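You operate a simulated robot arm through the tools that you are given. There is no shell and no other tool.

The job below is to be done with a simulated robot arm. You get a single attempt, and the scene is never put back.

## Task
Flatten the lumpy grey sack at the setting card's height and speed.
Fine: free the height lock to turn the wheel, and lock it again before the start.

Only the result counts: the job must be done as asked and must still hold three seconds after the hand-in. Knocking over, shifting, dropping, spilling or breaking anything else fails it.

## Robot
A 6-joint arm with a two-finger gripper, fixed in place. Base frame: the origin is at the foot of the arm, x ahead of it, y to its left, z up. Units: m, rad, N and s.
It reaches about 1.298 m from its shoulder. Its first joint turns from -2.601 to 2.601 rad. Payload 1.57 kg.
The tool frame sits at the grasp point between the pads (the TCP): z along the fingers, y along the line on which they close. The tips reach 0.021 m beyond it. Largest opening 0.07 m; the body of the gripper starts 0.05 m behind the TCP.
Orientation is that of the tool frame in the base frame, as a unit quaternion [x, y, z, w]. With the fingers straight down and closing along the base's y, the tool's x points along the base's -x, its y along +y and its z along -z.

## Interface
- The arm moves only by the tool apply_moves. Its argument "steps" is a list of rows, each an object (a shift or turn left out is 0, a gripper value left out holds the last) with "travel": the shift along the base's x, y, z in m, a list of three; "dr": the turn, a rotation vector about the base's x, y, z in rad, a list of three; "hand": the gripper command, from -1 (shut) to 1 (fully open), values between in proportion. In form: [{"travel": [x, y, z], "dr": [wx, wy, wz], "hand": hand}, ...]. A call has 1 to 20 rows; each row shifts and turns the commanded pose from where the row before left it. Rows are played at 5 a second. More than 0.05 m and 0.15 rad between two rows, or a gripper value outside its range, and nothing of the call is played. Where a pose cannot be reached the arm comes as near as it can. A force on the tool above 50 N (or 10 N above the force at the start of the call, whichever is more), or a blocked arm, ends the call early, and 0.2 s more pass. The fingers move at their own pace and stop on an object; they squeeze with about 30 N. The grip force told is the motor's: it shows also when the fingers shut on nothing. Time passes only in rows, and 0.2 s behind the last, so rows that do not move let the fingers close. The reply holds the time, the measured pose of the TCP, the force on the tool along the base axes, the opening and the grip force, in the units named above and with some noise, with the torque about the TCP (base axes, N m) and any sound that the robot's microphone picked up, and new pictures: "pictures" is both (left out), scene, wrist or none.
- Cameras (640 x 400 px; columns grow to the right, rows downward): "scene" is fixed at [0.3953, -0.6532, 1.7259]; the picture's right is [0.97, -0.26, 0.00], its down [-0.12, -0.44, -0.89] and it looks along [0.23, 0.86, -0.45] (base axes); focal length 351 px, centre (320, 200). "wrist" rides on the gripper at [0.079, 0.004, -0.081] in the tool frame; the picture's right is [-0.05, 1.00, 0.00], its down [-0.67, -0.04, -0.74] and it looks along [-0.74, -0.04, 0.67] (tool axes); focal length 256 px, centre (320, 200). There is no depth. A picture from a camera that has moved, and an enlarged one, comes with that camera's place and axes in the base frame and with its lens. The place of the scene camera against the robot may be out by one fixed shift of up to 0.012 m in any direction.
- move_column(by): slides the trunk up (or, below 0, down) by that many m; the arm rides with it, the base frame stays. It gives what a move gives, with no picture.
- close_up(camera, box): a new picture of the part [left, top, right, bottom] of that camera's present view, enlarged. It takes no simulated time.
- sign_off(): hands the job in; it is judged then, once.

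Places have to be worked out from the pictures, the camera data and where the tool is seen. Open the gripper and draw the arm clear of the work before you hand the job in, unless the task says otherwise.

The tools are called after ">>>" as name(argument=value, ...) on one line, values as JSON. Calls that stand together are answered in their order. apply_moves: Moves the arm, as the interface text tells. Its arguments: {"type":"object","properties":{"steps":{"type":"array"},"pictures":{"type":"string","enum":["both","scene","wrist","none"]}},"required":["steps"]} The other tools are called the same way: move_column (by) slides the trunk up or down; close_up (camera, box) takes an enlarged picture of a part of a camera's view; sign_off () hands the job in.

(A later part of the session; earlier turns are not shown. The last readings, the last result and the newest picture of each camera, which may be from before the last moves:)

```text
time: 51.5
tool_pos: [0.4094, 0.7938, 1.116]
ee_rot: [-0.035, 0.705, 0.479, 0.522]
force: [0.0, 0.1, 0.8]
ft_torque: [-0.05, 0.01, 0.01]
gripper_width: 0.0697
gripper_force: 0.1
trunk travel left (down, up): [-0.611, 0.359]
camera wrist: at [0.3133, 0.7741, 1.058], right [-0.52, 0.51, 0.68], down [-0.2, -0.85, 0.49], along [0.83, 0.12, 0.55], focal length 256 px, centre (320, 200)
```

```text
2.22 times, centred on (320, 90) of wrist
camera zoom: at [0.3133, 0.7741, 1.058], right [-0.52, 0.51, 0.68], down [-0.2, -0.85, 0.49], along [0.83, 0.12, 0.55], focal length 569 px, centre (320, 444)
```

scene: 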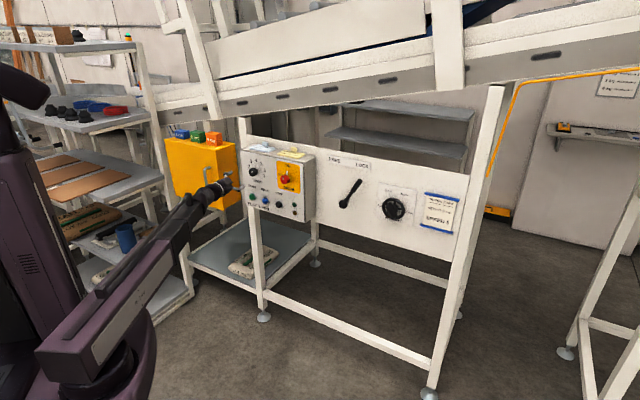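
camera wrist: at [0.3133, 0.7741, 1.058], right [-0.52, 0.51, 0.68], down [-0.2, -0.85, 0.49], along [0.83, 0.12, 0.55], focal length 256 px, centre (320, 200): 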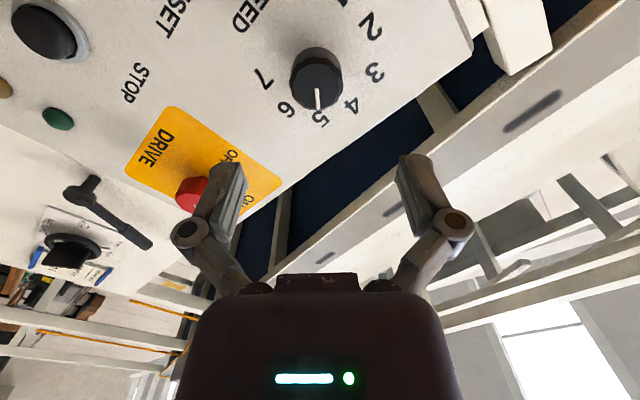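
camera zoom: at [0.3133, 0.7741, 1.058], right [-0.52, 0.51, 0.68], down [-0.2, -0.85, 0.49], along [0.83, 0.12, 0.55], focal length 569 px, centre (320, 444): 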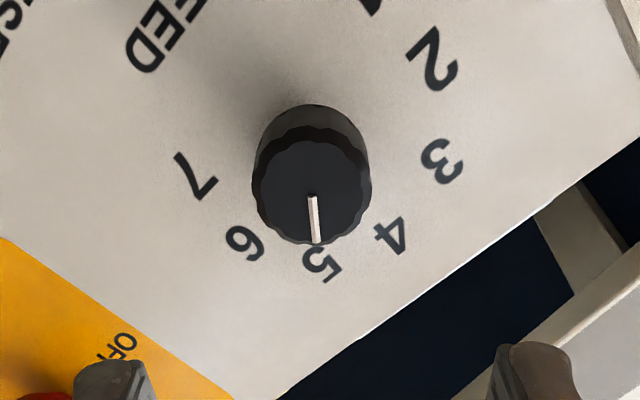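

Speed now reads 5. Before starting I want to confirm the grey sack is waiting on the belt and see the lamps.

>>> close_up(camera="scene", box=[310, 0, 490, 60])

>>> close_up(camera="scene", box=[100, 50, 240, 130])

>>> close_up(camera="scene", box=[460, 0, 640, 90])

>>> close_up(camera="scene", box=[285, 190, 325, 225])

>>> close_up(camera="scene", box=[40, 180, 200, 310])

```text
3.56 times, centred on (400, 30) of scene
camera zoom: at [0.3953, -0.6532, 1.7259], right [0.97, -0.26, 0.0], down [-0.12, -0.44, -0.89], along [0.23, 0.86, -0.45], focal length 1248 px, centre (36, 804)
```

zoom: 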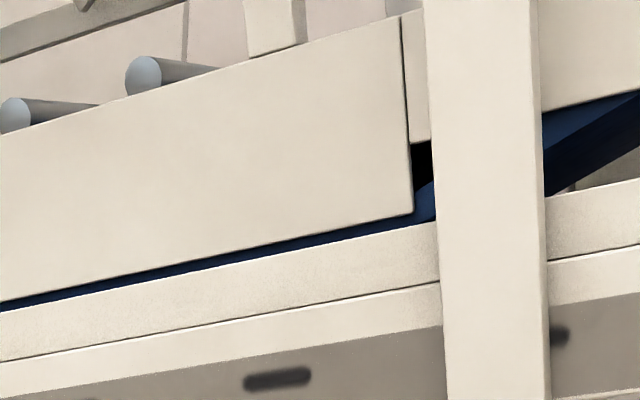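

```text
4.57 times, centred on (170, 90) of scene
camera zoom: at [0.3953, -0.6532, 1.7259], right [0.97, -0.26, 0.0], down [-0.12, -0.44, -0.89], along [0.23, 0.86, -0.45], focal length 1604 px, centre (1006, 703)
```

zoom: 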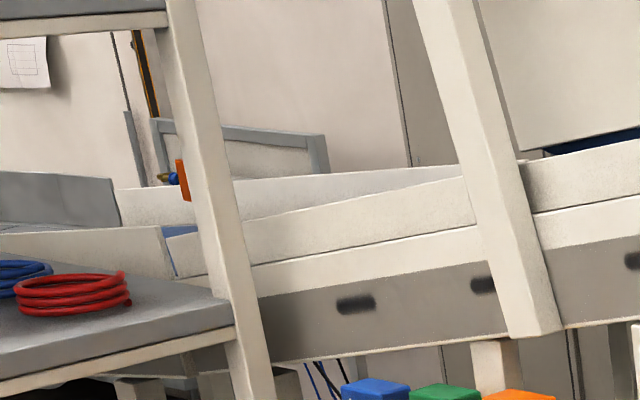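

```text
3.56 times, centred on (550, 45) of scene
camera zoom: at [0.3953, -0.6532, 1.7259], right [0.97, -0.26, 0.0], down [-0.12, -0.44, -0.89], along [0.23, 0.86, -0.45], focal length 1248 px, centre (-498, 751)
```

zoom: 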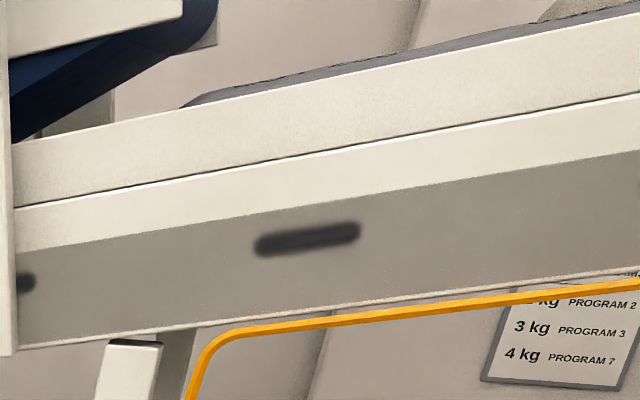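

```text
11.43 times, centred on (305, 208) of scene
camera zoom: at [0.3953, -0.6532, 1.7259], right [0.97, -0.26, 0.0], down [-0.12, -0.44, -0.89], along [0.23, 0.86, -0.45], focal length 4010 px, centre (491, 114)
```

zoom: 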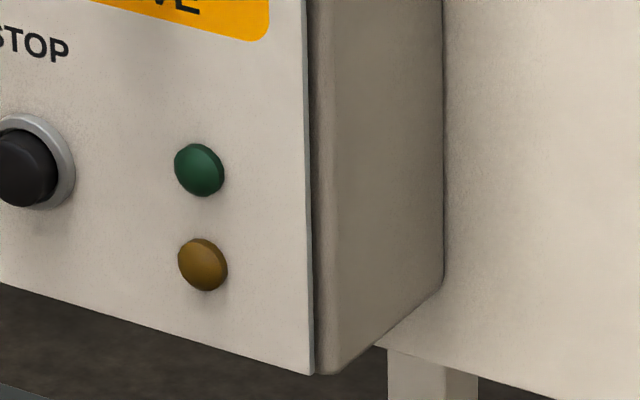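

```text
3.08 times, centred on (120, 245) of scene
camera zoom: at [0.3953, -0.6532, 1.7259], right [0.97, -0.26, 0.0], down [-0.12, -0.44, -0.89], along [0.23, 0.86, -0.45], focal length 1080 px, centre (935, 62)
```

zoom: 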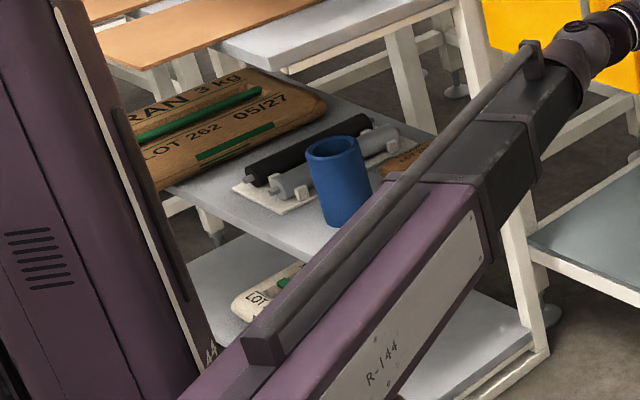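

A grey lumpy sack is just visible at the upper right on the infeed, and both lamps are dark with no fault shown. I'll roll the hand back, shut the fingers, and lower the trunk to the START button's height.

>>> move_column(by=-0.15)

>>> apply_moves(steps=[{"travel": [-0.0053, 0.0053, 0], "dr": [-0.0987, -0.0987, 0], "hand": -1}, {"travel": [-0.0053, 0.0053, 0], "dr": [-0.0987, -0.0987, 0], "hand": -1}, {"travel": [-0.0053, 0.0053, 0], "dr": [-0.0987, -0.0987, 0], "hand": -1}, {"travel": [-0.0053, 0.0053, 0], "dr": [-0.0987, -0.0987, 0], "hand": -1}, {"travel": [-0.0053, 0.0053, 0], "dr": [-0.0987, -0.0987, 0], "hand": -1}, {"travel": [-0.0053, 0.0053, 0], "hand": -1}, {"hand": -1}])

>>> close_up(camera="scene", box=[230, 140, 330, 220])

```text
time: 53.3
tool_pos: [0.4102, 0.794, 0.9667]
ee_rot: [-0.033, 0.705, 0.479, 0.522]
force: [0.3, 0.0, 0.4]
ft_torque: [-0.02, -0.04, -0.01]
gripper_width: 0.07
gripper_force: 0.1
trunk travel left (down, up): [-0.461, 0.509]
```

```text
time: 54.9
tool_pos: [0.3785, 0.8258, 0.9672]
ee_rot: [-0.274, 0.651, 0.273, 0.653]
force: [0.1, -0.1, -0.1]
ft_torque: [0.0, -0.01, 0.01]
gripper_width: 0.0
gripper_force: 28.6
trunk travel left (down, up): [-0.461, 0.509]
camera wrist: at [0.3175, 0.7706, 0.8866], right [-0.71, 0.7, 0.05], down [-0.5, -0.55, 0.66], along [0.49, 0.45, 0.75], focal length 256 px, centre (320, 200)
```

scene: 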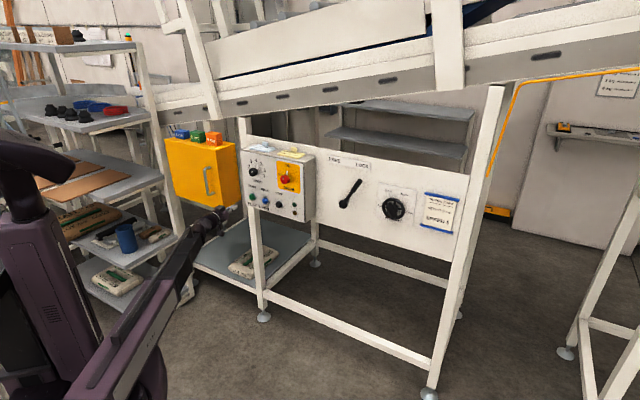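
wrist: 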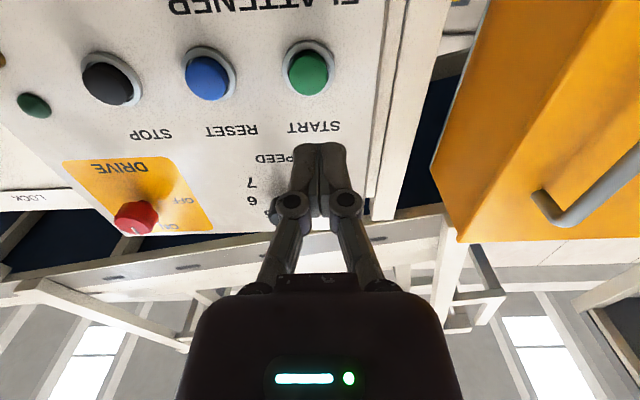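

```text
5.00 times, centred on (280, 180) of scene
camera zoom: at [0.3953, -0.6532, 1.7259], right [0.97, -0.26, 0.0], down [-0.12, -0.44, -0.89], along [0.23, 0.86, -0.45], focal length 1754 px, centre (520, 300)
```

zoom: 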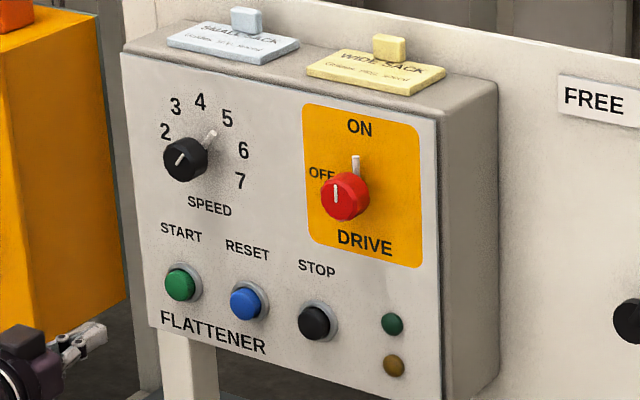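

START is at S≈-0.306, z≈0.966, so I'm level with it and 1 cm to its left. I'll shift over and close to about 1–2 cm in front.

>>> apply_moves(steps=[{"travel": [0.0219, 0.0172, 0]}, {"travel": [0.0219, 0.0172, 0]}, {"travel": [0.0219, 0.0172, 0]}, {}])

>>> close_up(camera="scene", box=[230, 170, 300, 220])

```text
time: 55.9
tool_pos: [0.4449, 0.8774, 0.9657]
ee_rot: [-0.275, 0.651, 0.274, 0.652]
force: [0.0, 0.5, -0.7]
ft_torque: [0.01, 0.02, 0.0]
gripper_width: 0.0
gripper_force: 28.9
trunk travel left (down, up): [-0.461, 0.509]
camera wrist: at [0.3847, 0.8223, 0.8864], right [-0.71, 0.7, 0.05], down [-0.5, -0.55, 0.67], along [0.49, 0.45, 0.74], focal length 256 px, centre (320, 200)
```

scene: 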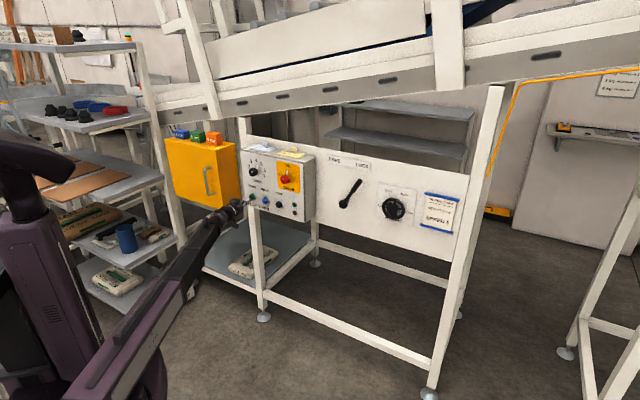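
wrist: 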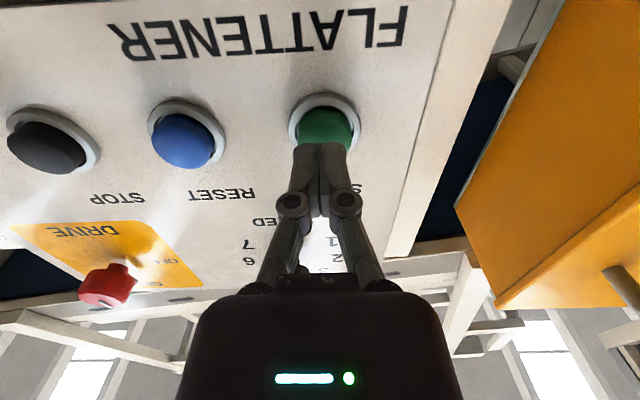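

```text
8.00 times, centred on (265, 195) of scene
camera zoom: at [0.3953, -0.6532, 1.7259], right [0.97, -0.26, 0.0], down [-0.12, -0.44, -0.89], along [0.23, 0.86, -0.45], focal length 2807 px, centre (760, 240)
```

zoom: 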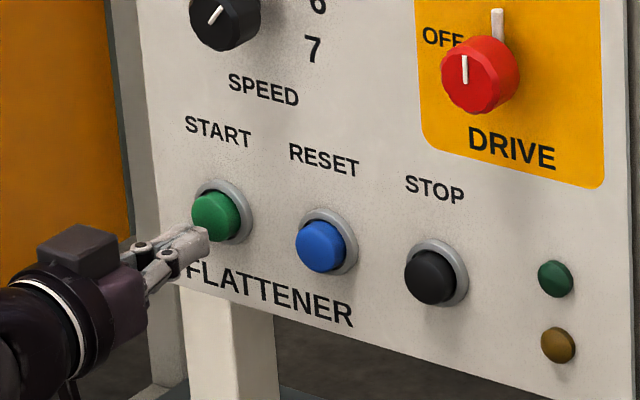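

The finger tips are lined up with the green cap. I'll press in 3 mm steps, watching force and sound.

>>> apply_moves(steps=[{"travel": [0.0021, 0.0021, 0]}, {"travel": [0.0021, 0.0021, 0]}, {"travel": [0.0021, 0.0021, 0]}, {"travel": [0.0021, 0.0021, 0]}])

```text
time: 56.9
tool_pos: [0.4524, 0.8859, 0.9655]
ee_rot: [-0.274, 0.652, 0.273, 0.653]
force: [-0.3, 0.5, -0.2]
ft_torque: [0.0, 0.01, 0.0]
gripper_width: 0.0
gripper_force: 28.5
trunk travel left (down, up): [-0.461, 0.509]
camera wrist: at [0.3916, 0.83, 0.8865], right [-0.71, 0.7, 0.05], down [-0.5, -0.55, 0.67], along [0.49, 0.45, 0.74], focal length 256 px, centre (320, 200)
```

scene: 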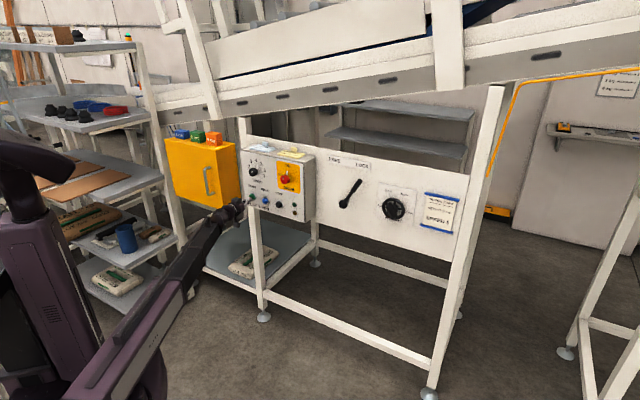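
wrist: 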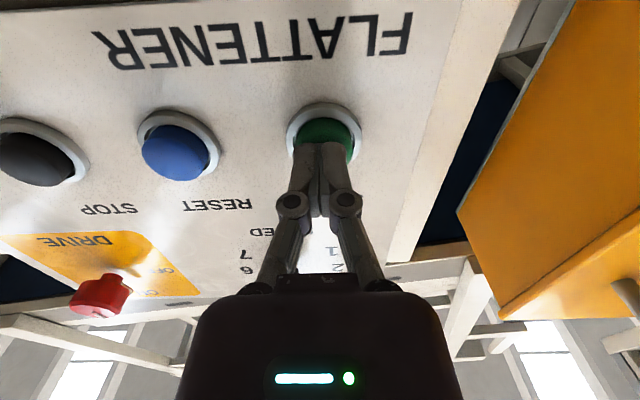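

No contact yet (force ~0). Continuing in the same small steps.

>>> apply_moves(steps=[{"travel": [0.0021, 0.0021, 0]}, {"travel": [0.0021, 0.0021, 0]}, {"travel": [0.0021, 0.0021, 0]}])

>>> close_up(camera="scene", box=[230, 170, 320, 225])

```text
time: 57.7
tool_pos: [0.4591, 0.8917, 0.9665]
ee_rot: [-0.274, 0.652, 0.272, 0.653]
force: [-0.7, -2.5, -1.2]
ft_torque: [-0.01, 0.02, 0.03]
gripper_width: 0.0061
gripper_force: 29.1
trunk travel left (down, up): [-0.461, 0.509]
heard: click
camera wrist: at [0.3975, 0.8366, 0.8865], right [-0.71, 0.7, 0.05], down [-0.5, -0.55, 0.67], along [0.49, 0.45, 0.74], focal length 256 px, centre (320, 200)
```

scene: 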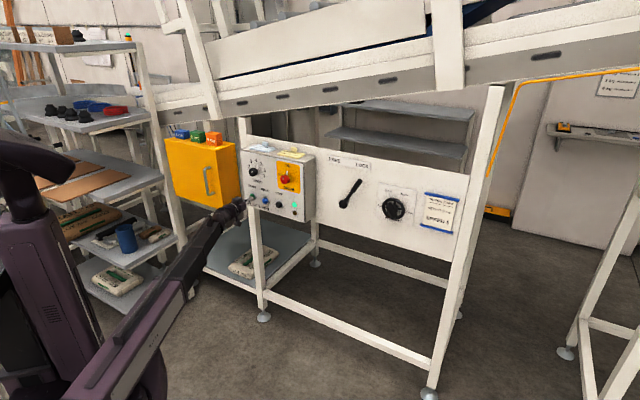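
wrist: 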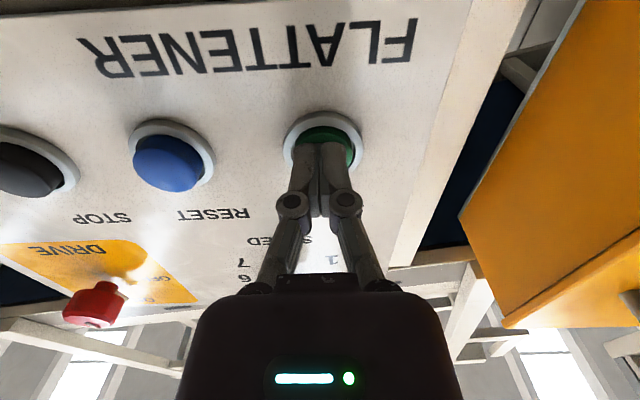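

```text
7.11 times, centred on (275, 198) of scene
camera zoom: at [0.3953, -0.6532, 1.7259], right [0.97, -0.26, 0.0], down [-0.12, -0.44, -0.89], along [0.23, 0.86, -0.45], focal length 2495 px, centre (640, 218)
```

zoom: 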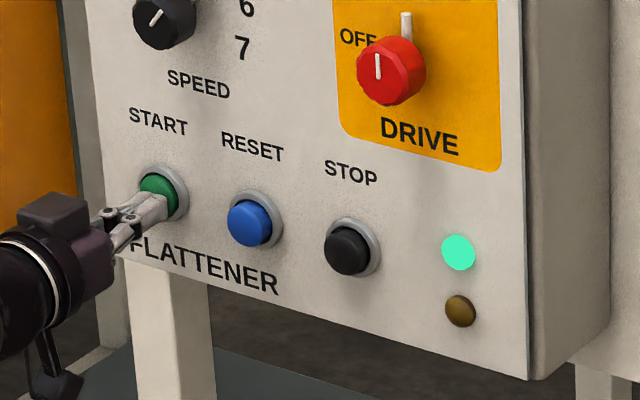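

The click sounded and the green lamp lit: the flattener is running. I'll draw back straight and watch the sack pass.

>>> apply_moves(steps=[{"travel": [-0.02, -0.02, 0]}, {"travel": [-0.025, -0.025, 0]}, {"travel": [-0.025, -0.025, 0]}, {"travel": [-0.025, -0.025, 0]}, {"travel": [-0.025, -0.025, 0], "hand": 1}, {}, {}, {}])

>>> close_up(camera="scene", box=[230, 140, 330, 220])

>>> close_up(camera="scene", box=[120, 0, 640, 130])

```text
time: 59.5
tool_pos: [0.3367, 0.7713, 0.9656]
ee_rot: [-0.274, 0.651, 0.272, 0.653]
force: [-1.1, 0.2, -0.4]
ft_torque: [0.01, -0.02, 0.03]
gripper_width: 0.0702
gripper_force: 0.0
trunk travel left (down, up): [-0.461, 0.509]
camera wrist: at [0.2769, 0.7161, 0.8866], right [-0.71, 0.7, 0.05], down [-0.5, -0.55, 0.66], along [0.49, 0.45, 0.75], focal length 256 px, centre (320, 200)
```

scene: 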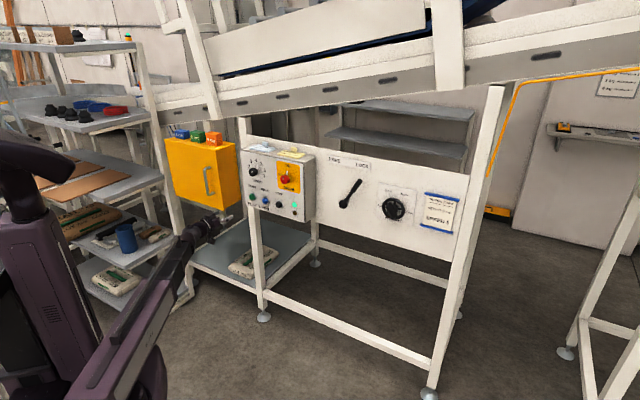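
wrist: 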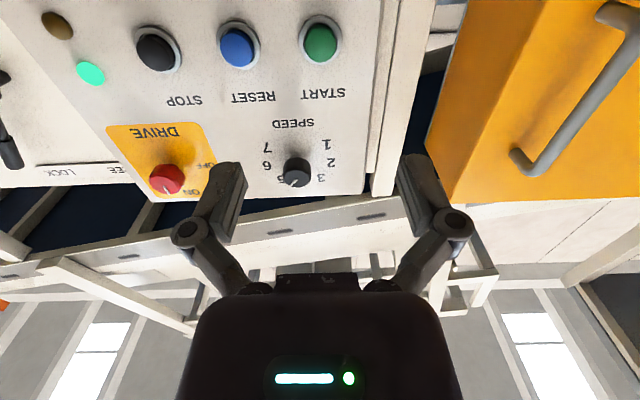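

```text
5.00 times, centred on (280, 180) of scene
camera zoom: at [0.3953, -0.6532, 1.7259], right [0.97, -0.26, 0.0], down [-0.12, -0.44, -0.89], along [0.23, 0.86, -0.45], focal length 1754 px, centre (520, 300)
```

zoom: 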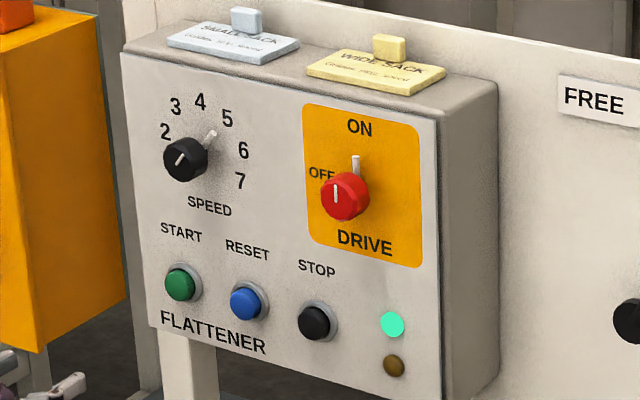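

```text
1.23 times, centred on (380, 65) of scene
camera zoom: at [0.3953, -0.6532, 1.7259], right [0.97, -0.26, 0.0], down [-0.12, -0.44, -0.89], along [0.23, 0.86, -0.45], focal length 432 px, centre (246, 366)
```

zoom: 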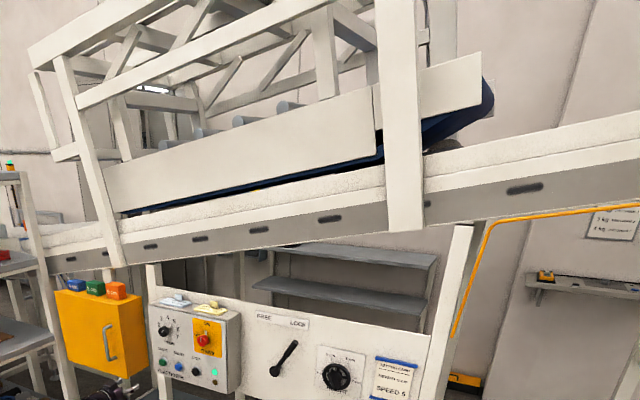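

The machine runs with the green lamp lit. I'll let time pass and follow the sack.

>>> apply_moves(steps=[{}, {}, {}, {}, {}, {}, {}, {}, {}, {}], pictures="scene")

>>> close_up(camera="scene", box=[380, 0, 640, 130])

>>> close_up(camera="scene", box=[100, 40, 330, 220])

```text
time: 61.7
tool_pos: [0.3379, 0.7726, 0.9665]
ee_rot: [-0.274, 0.651, 0.272, 0.654]
force: [-0.2, -1.0, -0.1]
ft_torque: [-0.01, 0.0, 0.01]
gripper_width: 0.0696
gripper_force: 0.2
trunk travel left (down, up): [-0.461, 0.509]
```

scene: 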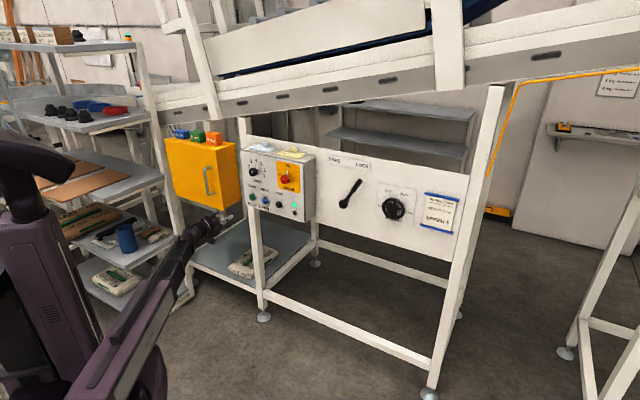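

```text
2.46 times, centred on (510, 65) of scene
camera zoom: at [0.3953, -0.6532, 1.7259], right [0.97, -0.26, 0.0], down [-0.12, -0.44, -0.89], along [0.23, 0.86, -0.45], focal length 864 px, centre (-148, 532)
```

zoom: 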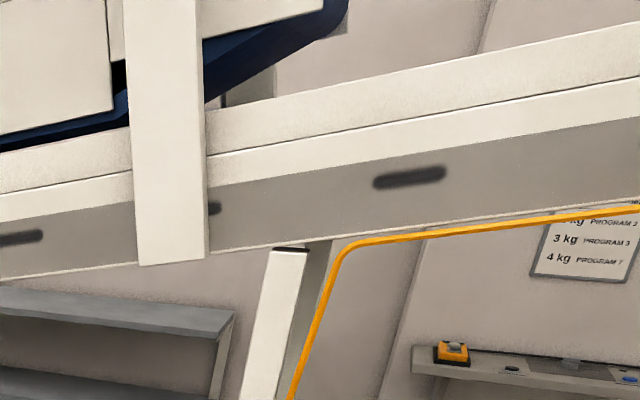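

```text
2.22 times, centred on (215, 130) of scene
camera zoom: at [0.3953, -0.6532, 1.7259], right [0.97, -0.26, 0.0], down [-0.12, -0.44, -0.89], along [0.23, 0.86, -0.45], focal length 780 px, centre (553, 356)
```

zoom: 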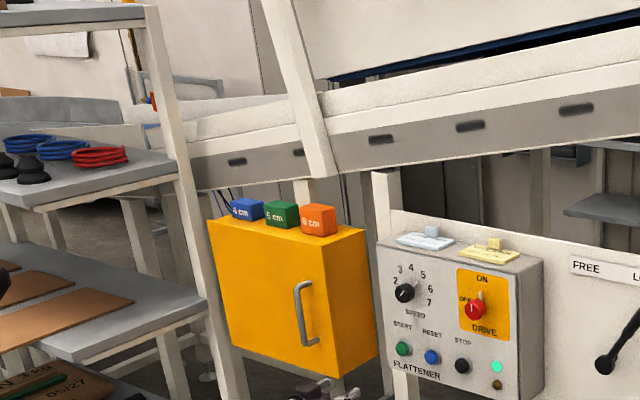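

The sack has moved from the infeed into the press section; the green lamp is still on. I'll keep waiting and watch the outfeed.

>>> apply_moves(steps=[{}, {}, {}, {}, {}, {}, {}, {}, {}, {}, {}, {}, {}, {}, {}, {}, {}, {}, {}, {}], pictures="scene")

>>> close_up(camera="scene", box=[100, 40, 330, 220])

```text
time: 65.9
tool_pos: [0.3375, 0.7721, 0.9657]
ee_rot: [-0.274, 0.651, 0.272, 0.653]
force: [-0.9, -0.1, -0.4]
ft_torque: [0.02, 0.01, 0.01]
gripper_width: 0.0698
gripper_force: 0.0
trunk travel left (down, up): [-0.461, 0.509]
```

scene: 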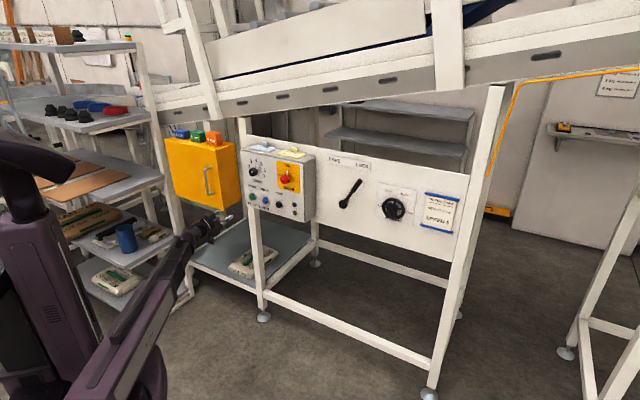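

```text
2.22 times, centred on (215, 130) of scene
camera zoom: at [0.3953, -0.6532, 1.7259], right [0.97, -0.26, 0.0], down [-0.12, -0.44, -0.89], along [0.23, 0.86, -0.45], focal length 780 px, centre (553, 356)
```

zoom: 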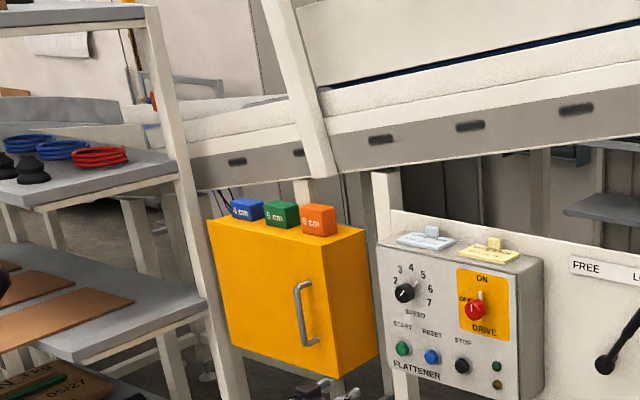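

The green lamp has gone out by itself and the amber one is dark, so the cycle appears complete. I'll raise the trunk to peer at the outfeed and check the sack.

>>> apply_moves(steps=[{"travel": [-0.025, -0.025, 0]}, {"travel": [-0.025, -0.025, 0]}, {"travel": [-0.025, -0.025, 0]}, {}], pictures="none")

>>> move_column(by=0.5)

>>> apply_moves(steps=[{}])

```text
time: 66.9
tool_pos: [0.2629, 0.6963, 0.966]
ee_rot: [-0.274, 0.652, 0.272, 0.653]
force: [0.1, 0.7, 0.6]
ft_torque: [0.0, 0.01, -0.03]
gripper_width: 0.0703
gripper_force: 0.0
trunk travel left (down, up): [-0.461, 0.509]
```

```text
refused: 0.5 is not a number from -0.4 to 0.4
```

```text
time: 67.3
tool_pos: [0.2633, 0.6965, 0.9661]
ee_rot: [-0.274, 0.652, 0.272, 0.653]
force: [-0.4, 0.4, 0.5]
ft_torque: [0.02, 0.0, -0.03]
gripper_width: 0.0703
gripper_force: 0.0
trunk travel left (down, up): [-0.461, 0.509]
camera wrist: at [0.202, 0.6419, 0.8865], right [-0.71, 0.7, 0.05], down [-0.5, -0.55, 0.67], along [0.49, 0.45, 0.74], focal length 256 px, centre (320, 200)
```

scene: 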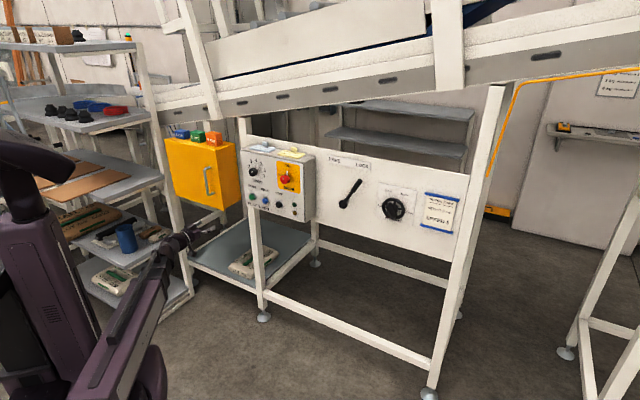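
wrist: 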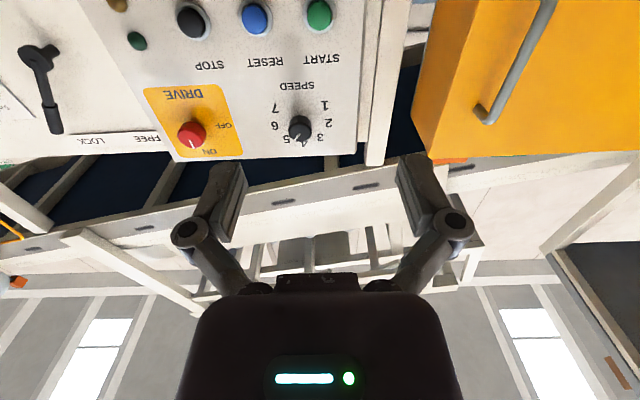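

Only 0.4 m per trunk move is allowed. Before raising I'll move the hand back to the middle, well away from the shelves at the left.

>>> apply_moves(steps=[{"travel": [0.036, -0.023, 0]}, {"travel": [0.036, -0.023, 0]}, {"travel": [0.036, -0.023, 0]}, {"travel": [0.036, -0.023, 0]}, {"travel": [0.036, -0.023, 0]}, {"travel": [0.036, -0.023, 0]}, {"travel": [0.036, -0.023, 0]}, {}], pictures="scene")

>>> move_column(by=0.3)

>>> apply_moves(steps=[{}])

```text
time: 69.1
tool_pos: [0.5167, 0.5319, 0.9663]
ee_rot: [-0.274, 0.652, 0.272, 0.653]
force: [1.1, 0.0, -0.7]
ft_torque: [0.01, 0.02, 0.01]
gripper_width: 0.0701
gripper_force: 0.1
trunk travel left (down, up): [-0.461, 0.509]
```

scene: 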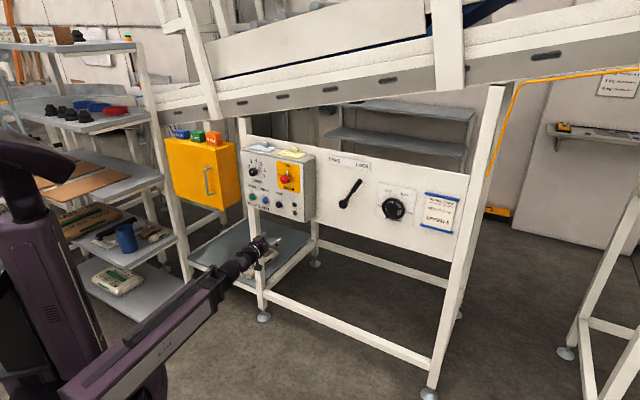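

```text
time: 72.1
tool_pos: [0.5171, 0.533, 1.2678]
ee_rot: [-0.274, 0.652, 0.272, 0.653]
force: [0.0, 0.0, -0.9]
ft_torque: [0.0, 0.01, 0.01]
gripper_width: 0.0698
gripper_force: 0.1
trunk travel left (down, up): [-0.761, 0.209]
```

```text
time: 72.5
tool_pos: [0.5173, 0.534, 1.2659]
ee_rot: [-0.274, 0.652, 0.271, 0.653]
force: [-0.1, 0.0, -0.5]
ft_torque: [0.02, 0.0, -0.01]
gripper_width: 0.0698
gripper_force: 0.1
trunk travel left (down, up): [-0.761, 0.209]
camera wrist: at [0.4551, 0.4787, 1.1865], right [-0.71, 0.7, 0.05], down [-0.5, -0.55, 0.67], along [0.49, 0.45, 0.74], focal length 256 px, centre (320, 200)
```

scene: 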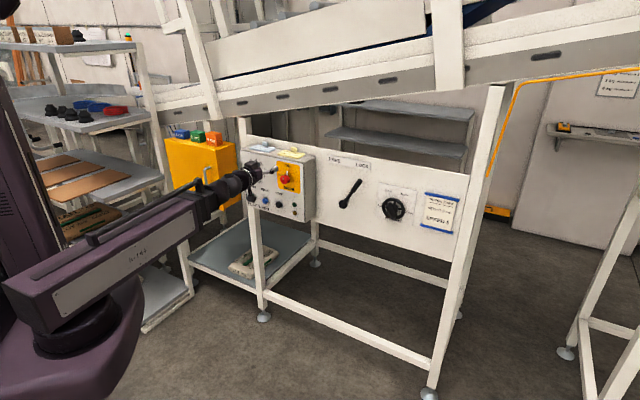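
wrist: 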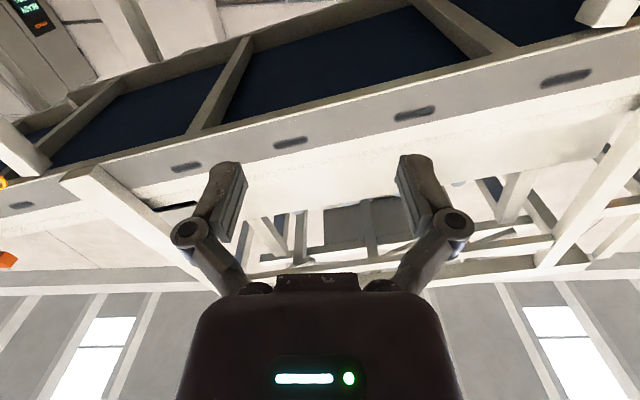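

The press belt is visible from below, but the outfeed is hidden behind its side wall. I'll go to full height and roll the hand so that the camera is on top, to look over the wall.

>>> move_column(by=0.2)

>>> apply_moves(steps=[{"dr": [0.1, 0.1, 0]}, {"dr": [0.1, 0.1, 0]}, {"dr": [0.1, 0.1, 0]}, {"dr": [0.1, 0.1, 0]}, {"dr": [0.1, 0.1, 0]}, {"dr": [0.1, 0.1, 0]}, {"dr": [0.1, 0.1, 0]}, {"dr": [0.1, 0.1, 0]}, {"dr": [0.1, 0.1, 0]}, {"dr": [0.1, 0.1, 0]}, {"dr": [0.1, 0.1, 0]}, {"dr": [0.1, 0.1, 0]}, {"dr": [0.1, 0.1, 0]}, {"dr": [0.1, 0.1, 0]}, {"dr": [0.1, 0.1, 0]}, {"dr": [0.1, 0.1, 0]}, {"dr": [0.1, 0.1, 0]}, {"dr": [0.1, 0.1, 0]}, {"dr": [0.1, 0.1, 0]}, {}])

```text
time: 74.7
tool_pos: [0.516, 0.5347, 1.4661]
ee_rot: [-0.274, 0.652, 0.272, 0.653]
force: [0.1, -0.3, -0.7]
ft_torque: [-0.02, 0.03, -0.01]
gripper_width: 0.0702
gripper_force: 0.1
trunk travel left (down, up): [-0.961, 0.009]
```

```text
time: 78.9
tool_pos: [0.5161, 0.5333, 1.4665]
ee_rot: [0.576, 0.409, 0.699, -0.114]
force: [0.0, 0.6, 0.4]
ft_torque: [-0.01, 0.02, -0.01]
gripper_width: 0.07
gripper_force: 0.0
trunk travel left (down, up): [-0.961, 0.009]
camera wrist: at [0.4355, 0.499, 1.5391], right [0.65, -0.66, 0.39], down [-0.35, -0.71, -0.62], along [0.68, 0.26, -0.68], focal length 256 px, centre (320, 200)
```

scene: 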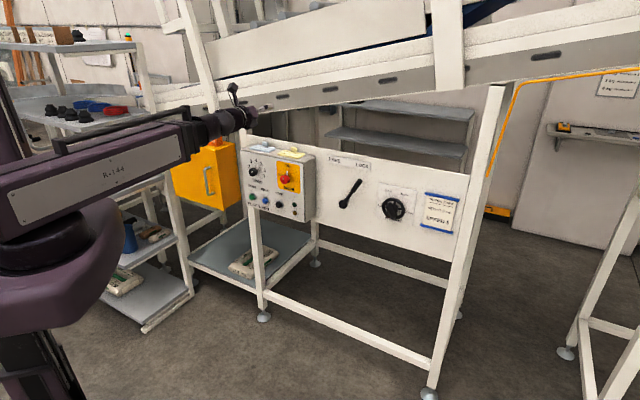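
wrist: 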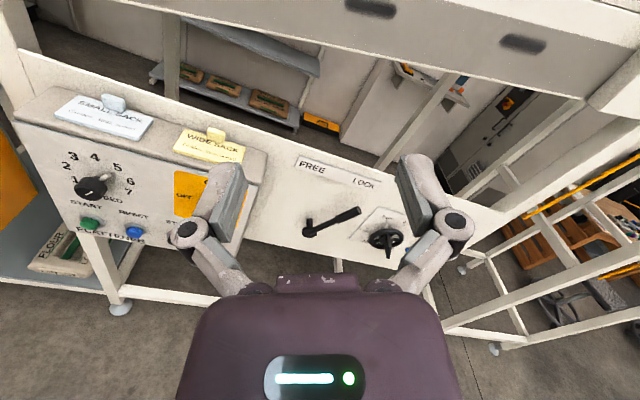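

The roll works. I'll finish it, then turn the view left and up toward the outfeed without moving the hand's place.

>>> apply_moves(steps=[{"dr": [0.1, 0.1, 0]}, {"dr": [0.1, 0.1, 0]}, {"dr": [0.1, 0.1, 0]}, {"dr": [0, 0, 0.14]}, {"dr": [0, 0, 0.14]}, {"dr": [0, 0, 0.14]}, {"dr": [0, 0, 0.14]}, {"dr": [0, 0, 0.14]}, {"dr": [0.14, 0.0, 0]}, {"dr": [0.14, 0.0, 0]}, {"dr": [0.14, 0.0, 0]}, {}])

```text
time: 81.5
tool_pos: [0.5159, 0.5346, 1.542]
ee_rot: [0.406, 0.364, 0.62, -0.564]
force: [-0.4, -0.1, 0.3]
ft_torque: [0.0, 0.01, 0.0]
gripper_width: 0.0699
gripper_force: 0.0
out of reach, approached as far as the arm can: row 9, 10, 11
trunk travel left (down, up): [-0.961, 0.009]
camera wrist: at [0.5093, 0.4272, 1.5808], right [1.0, -0.08, -0.06], down [-0.08, -0.41, -0.91], along [0.05, 0.91, -0.41], focal length 256 px, centre (320, 200)
```

scene: 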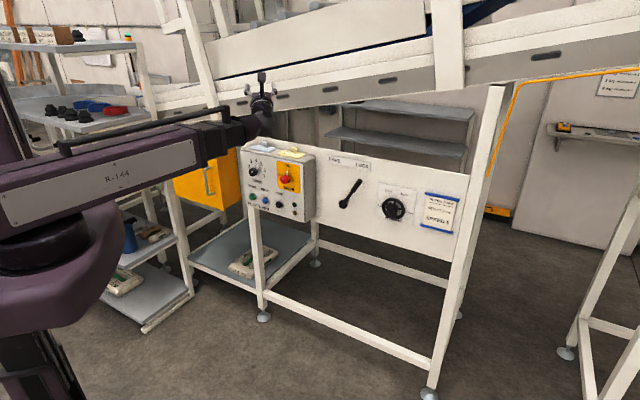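
wrist: 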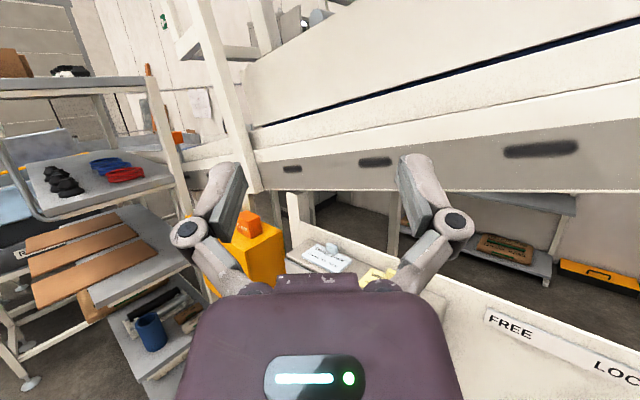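

This view covers the outfeed side; I'll enlarge the far left where the sack should have come out.

>>> close_up(camera="wrist", box=[0, 80, 260, 240])

>>> close_up(camera="wrist", box=[140, 90, 300, 190])

```text
2.46 times, centred on (130, 160) of wrist
camera zoom: at [0.5093, 0.4272, 1.5808], right [1.0, -0.08, -0.06], down [-0.08, -0.41, -0.91], along [0.05, 0.91, -0.41], focal length 630 px, centre (788, 298)
```

zoom: 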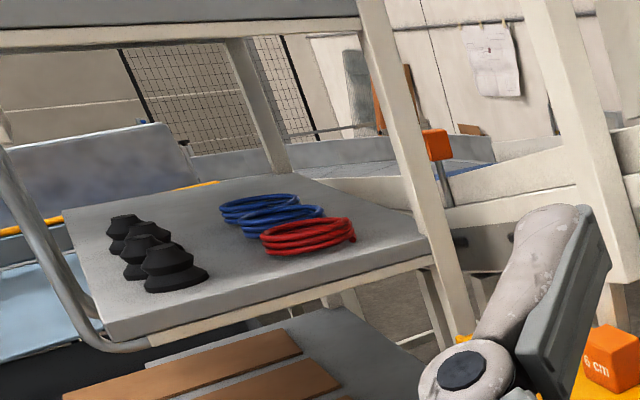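

```text
4.00 times, centred on (220, 140) of wrist
camera zoom: at [0.5093, 0.4272, 1.5808], right [1.0, -0.08, -0.06], down [-0.08, -0.41, -0.91], along [0.05, 0.91, -0.41], focal length 1024 px, centre (720, 440)
```

zoom: 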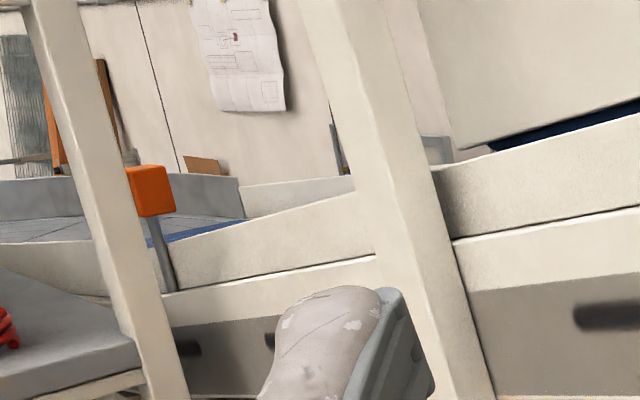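

The outfeed table continues to the left behind the shelf. I'll turn the view further left.

>>> apply_moves(steps=[{"dr": [0, 0, 0.14]}, {"dr": [0, 0, 0.14]}, {"dr": [0, 0, 0.14]}, {}])

>>> close_up(camera="wrist", box=[160, 80, 420, 240])

>>> close_up(camera="wrist", box=[0, 80, 260, 240])

```text
time: 82.5
tool_pos: [0.5164, 0.5332, 1.5412]
ee_rot: [-0.322, -0.44, -0.488, 0.681]
force: [0.0, -0.4, 0.0]
ft_torque: [0.02, 0.0, -0.01]
gripper_width: 0.07
gripper_force: 0.1
trunk travel left (down, up): [-0.961, 0.009]
camera wrist: at [0.5519, 0.434, 1.5811], right [0.94, 0.34, -0.06], down [0.09, -0.4, -0.91], along [-0.33, 0.85, -0.41], focal length 256 px, centre (320, 200)
```

scene: 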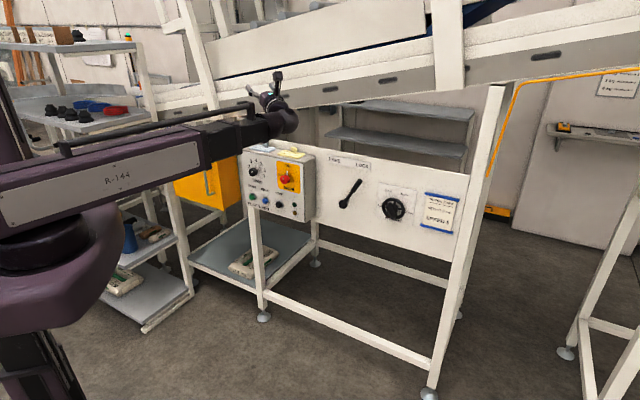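
wrist: 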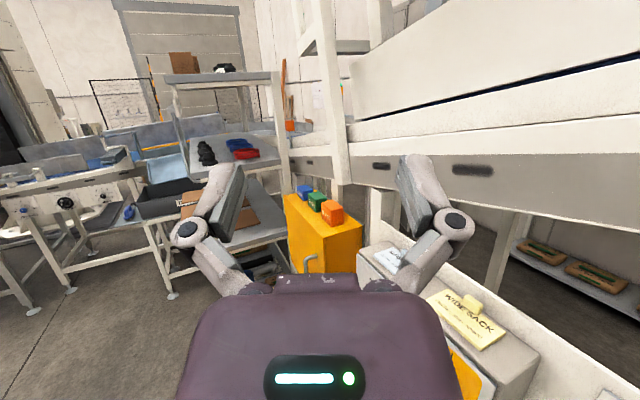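

```text
2.46 times, centred on (290, 160) of wrist
camera zoom: at [0.5519, 0.434, 1.5811], right [0.94, 0.34, -0.06], down [0.09, -0.4, -0.91], along [-0.33, 0.85, -0.41], focal length 630 px, centre (394, 298)
```

zoom: 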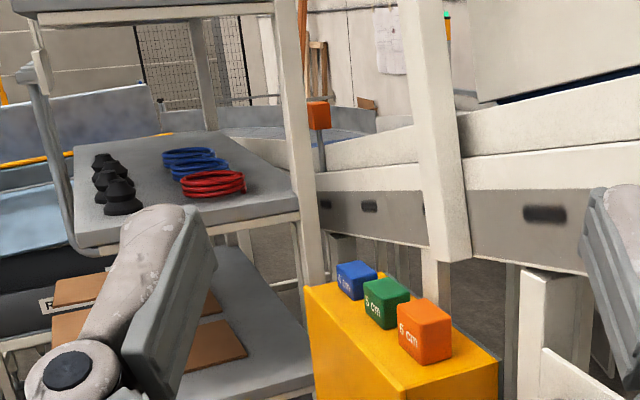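

```text
2.46 times, centred on (130, 160) of wrist
camera zoom: at [0.5519, 0.434, 1.5811], right [0.94, 0.34, -0.06], down [0.09, -0.4, -0.91], along [-0.33, 0.85, -0.41], focal length 630 px, centre (788, 298)
```

zoom: 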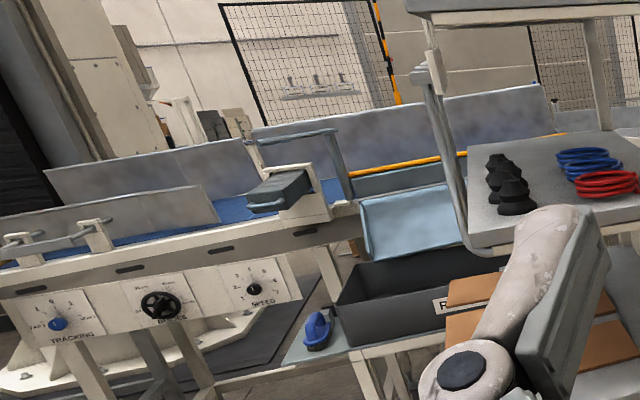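

No sack is visible here beyond the walls. I'll check the infeed and press with the scene camera once more.

>>> close_up(camera="scene", box=[380, 0, 640, 60])

>>> close_up(camera="scene", box=[130, 0, 420, 110])

>>> close_up(camera="scene", box=[240, 145, 330, 220])

>>> close_up(camera="wrist", box=[270, 60, 400, 160])

```text
2.46 times, centred on (510, 30) of scene
camera zoom: at [0.3953, -0.6532, 1.7259], right [0.97, -0.26, 0.0], down [-0.12, -0.44, -0.89], along [0.23, 0.86, -0.45], focal length 864 px, centre (-148, 618)
```

zoom: 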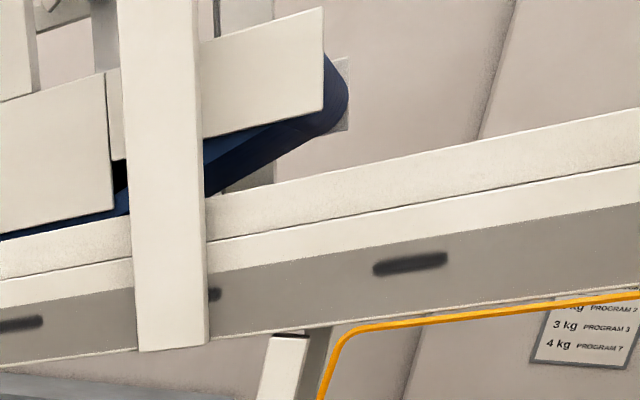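

```text
2.21 times, centred on (275, 55) of scene
camera zoom: at [0.3953, -0.6532, 1.7259], right [0.97, -0.26, 0.0], down [-0.12, -0.44, -0.89], along [0.23, 0.86, -0.45], focal length 774 px, centre (419, 520)
```

zoom: 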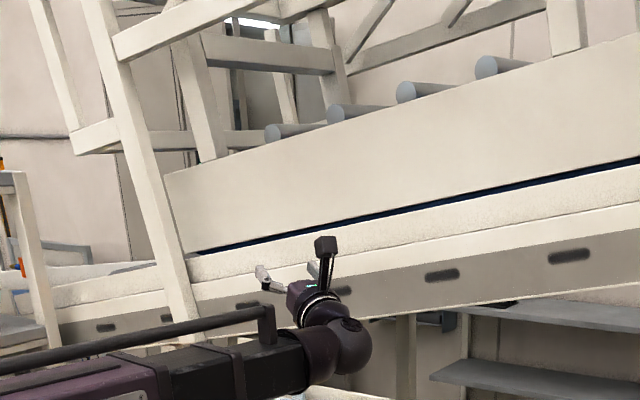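

```text
5.33 times, centred on (285, 182) of scene
camera zoom: at [0.3953, -0.6532, 1.7259], right [0.97, -0.26, 0.0], down [-0.12, -0.44, -0.89], along [0.23, 0.86, -0.45], focal length 1871 px, centre (507, 293)
```

zoom: 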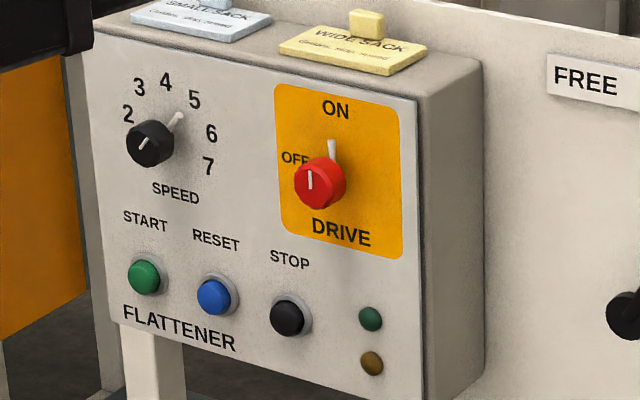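

```text
4.00 times, centred on (335, 110) of wrist
camera zoom: at [0.5519, 0.434, 1.5811], right [0.94, 0.34, -0.06], down [0.09, -0.4, -0.91], along [-0.33, 0.85, -0.41], focal length 1024 px, centre (260, 560)
```

zoom: 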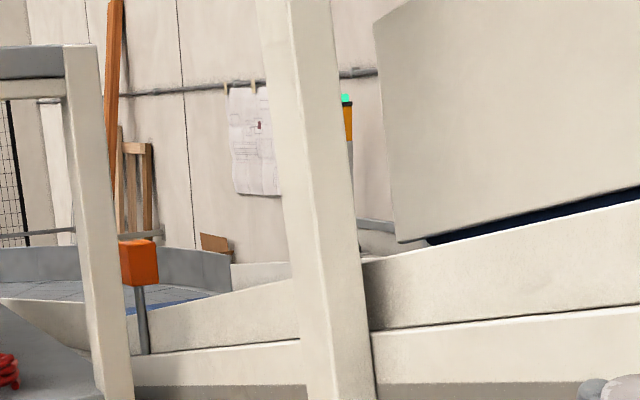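

The lamp is off, no fault shows, and an orange sensor stands by the outfeed. I'll move the raised hand a little closer and left for a steeper look over the wall.

>>> apply_moves(steps=[{"travel": [-0.0184, 0.0348, 0]}, {"travel": [-0.0184, 0.0348, 0]}, {"travel": [-0.0184, 0.0348, 0]}, {"travel": [-0.0184, 0.0348, 0]}, {"travel": [-0.0184, 0.0348, 0]}, {}])

>>> close_up(camera="wrist", box=[200, 60, 440, 200])

```text
time: 83.9
tool_pos: [0.4254, 0.7084, 1.5421]
ee_rot: [-0.321, -0.439, -0.49, 0.681]
force: [0.5, -0.1, 1.1]
ft_torque: [-0.05, 0.0, 0.01]
gripper_width: 0.07
gripper_force: 0.1
trunk travel left (down, up): [-0.961, 0.009]
camera wrist: at [0.4615, 0.6091, 1.5812], right [0.94, 0.34, -0.06], down [0.09, -0.4, -0.91], along [-0.33, 0.85, -0.41], focal length 256 px, centre (320, 200)
```

scene: 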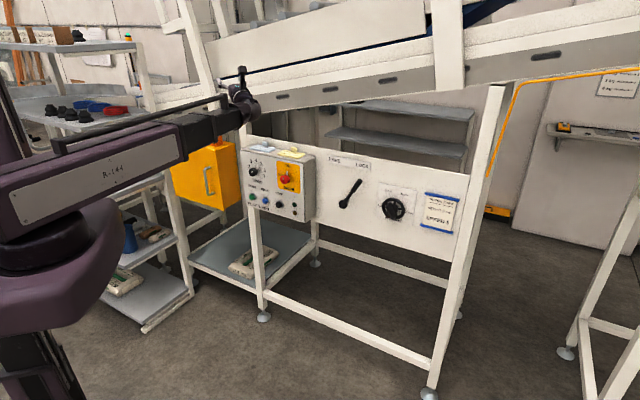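
wrist: 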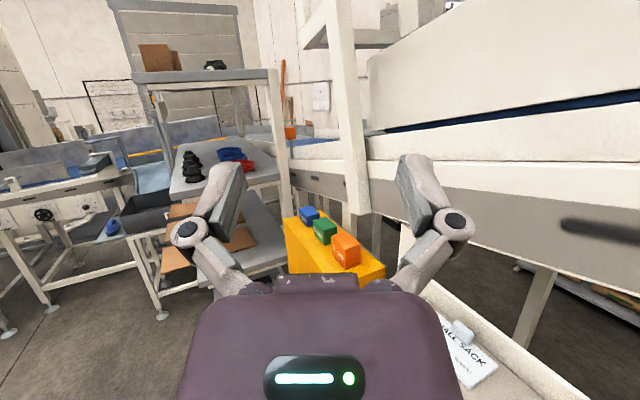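

```text
2.67 times, centred on (320, 130) of wrist
camera zoom: at [0.4615, 0.6091, 1.5812], right [0.94, 0.34, -0.06], down [0.09, -0.4, -0.91], along [-0.33, 0.85, -0.41], focal length 683 px, centre (320, 387)
```

zoom: 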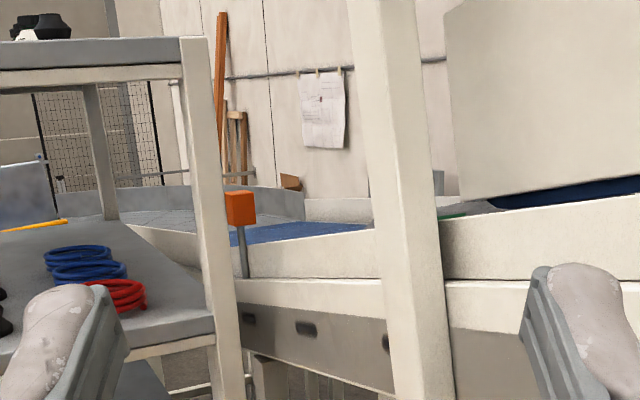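

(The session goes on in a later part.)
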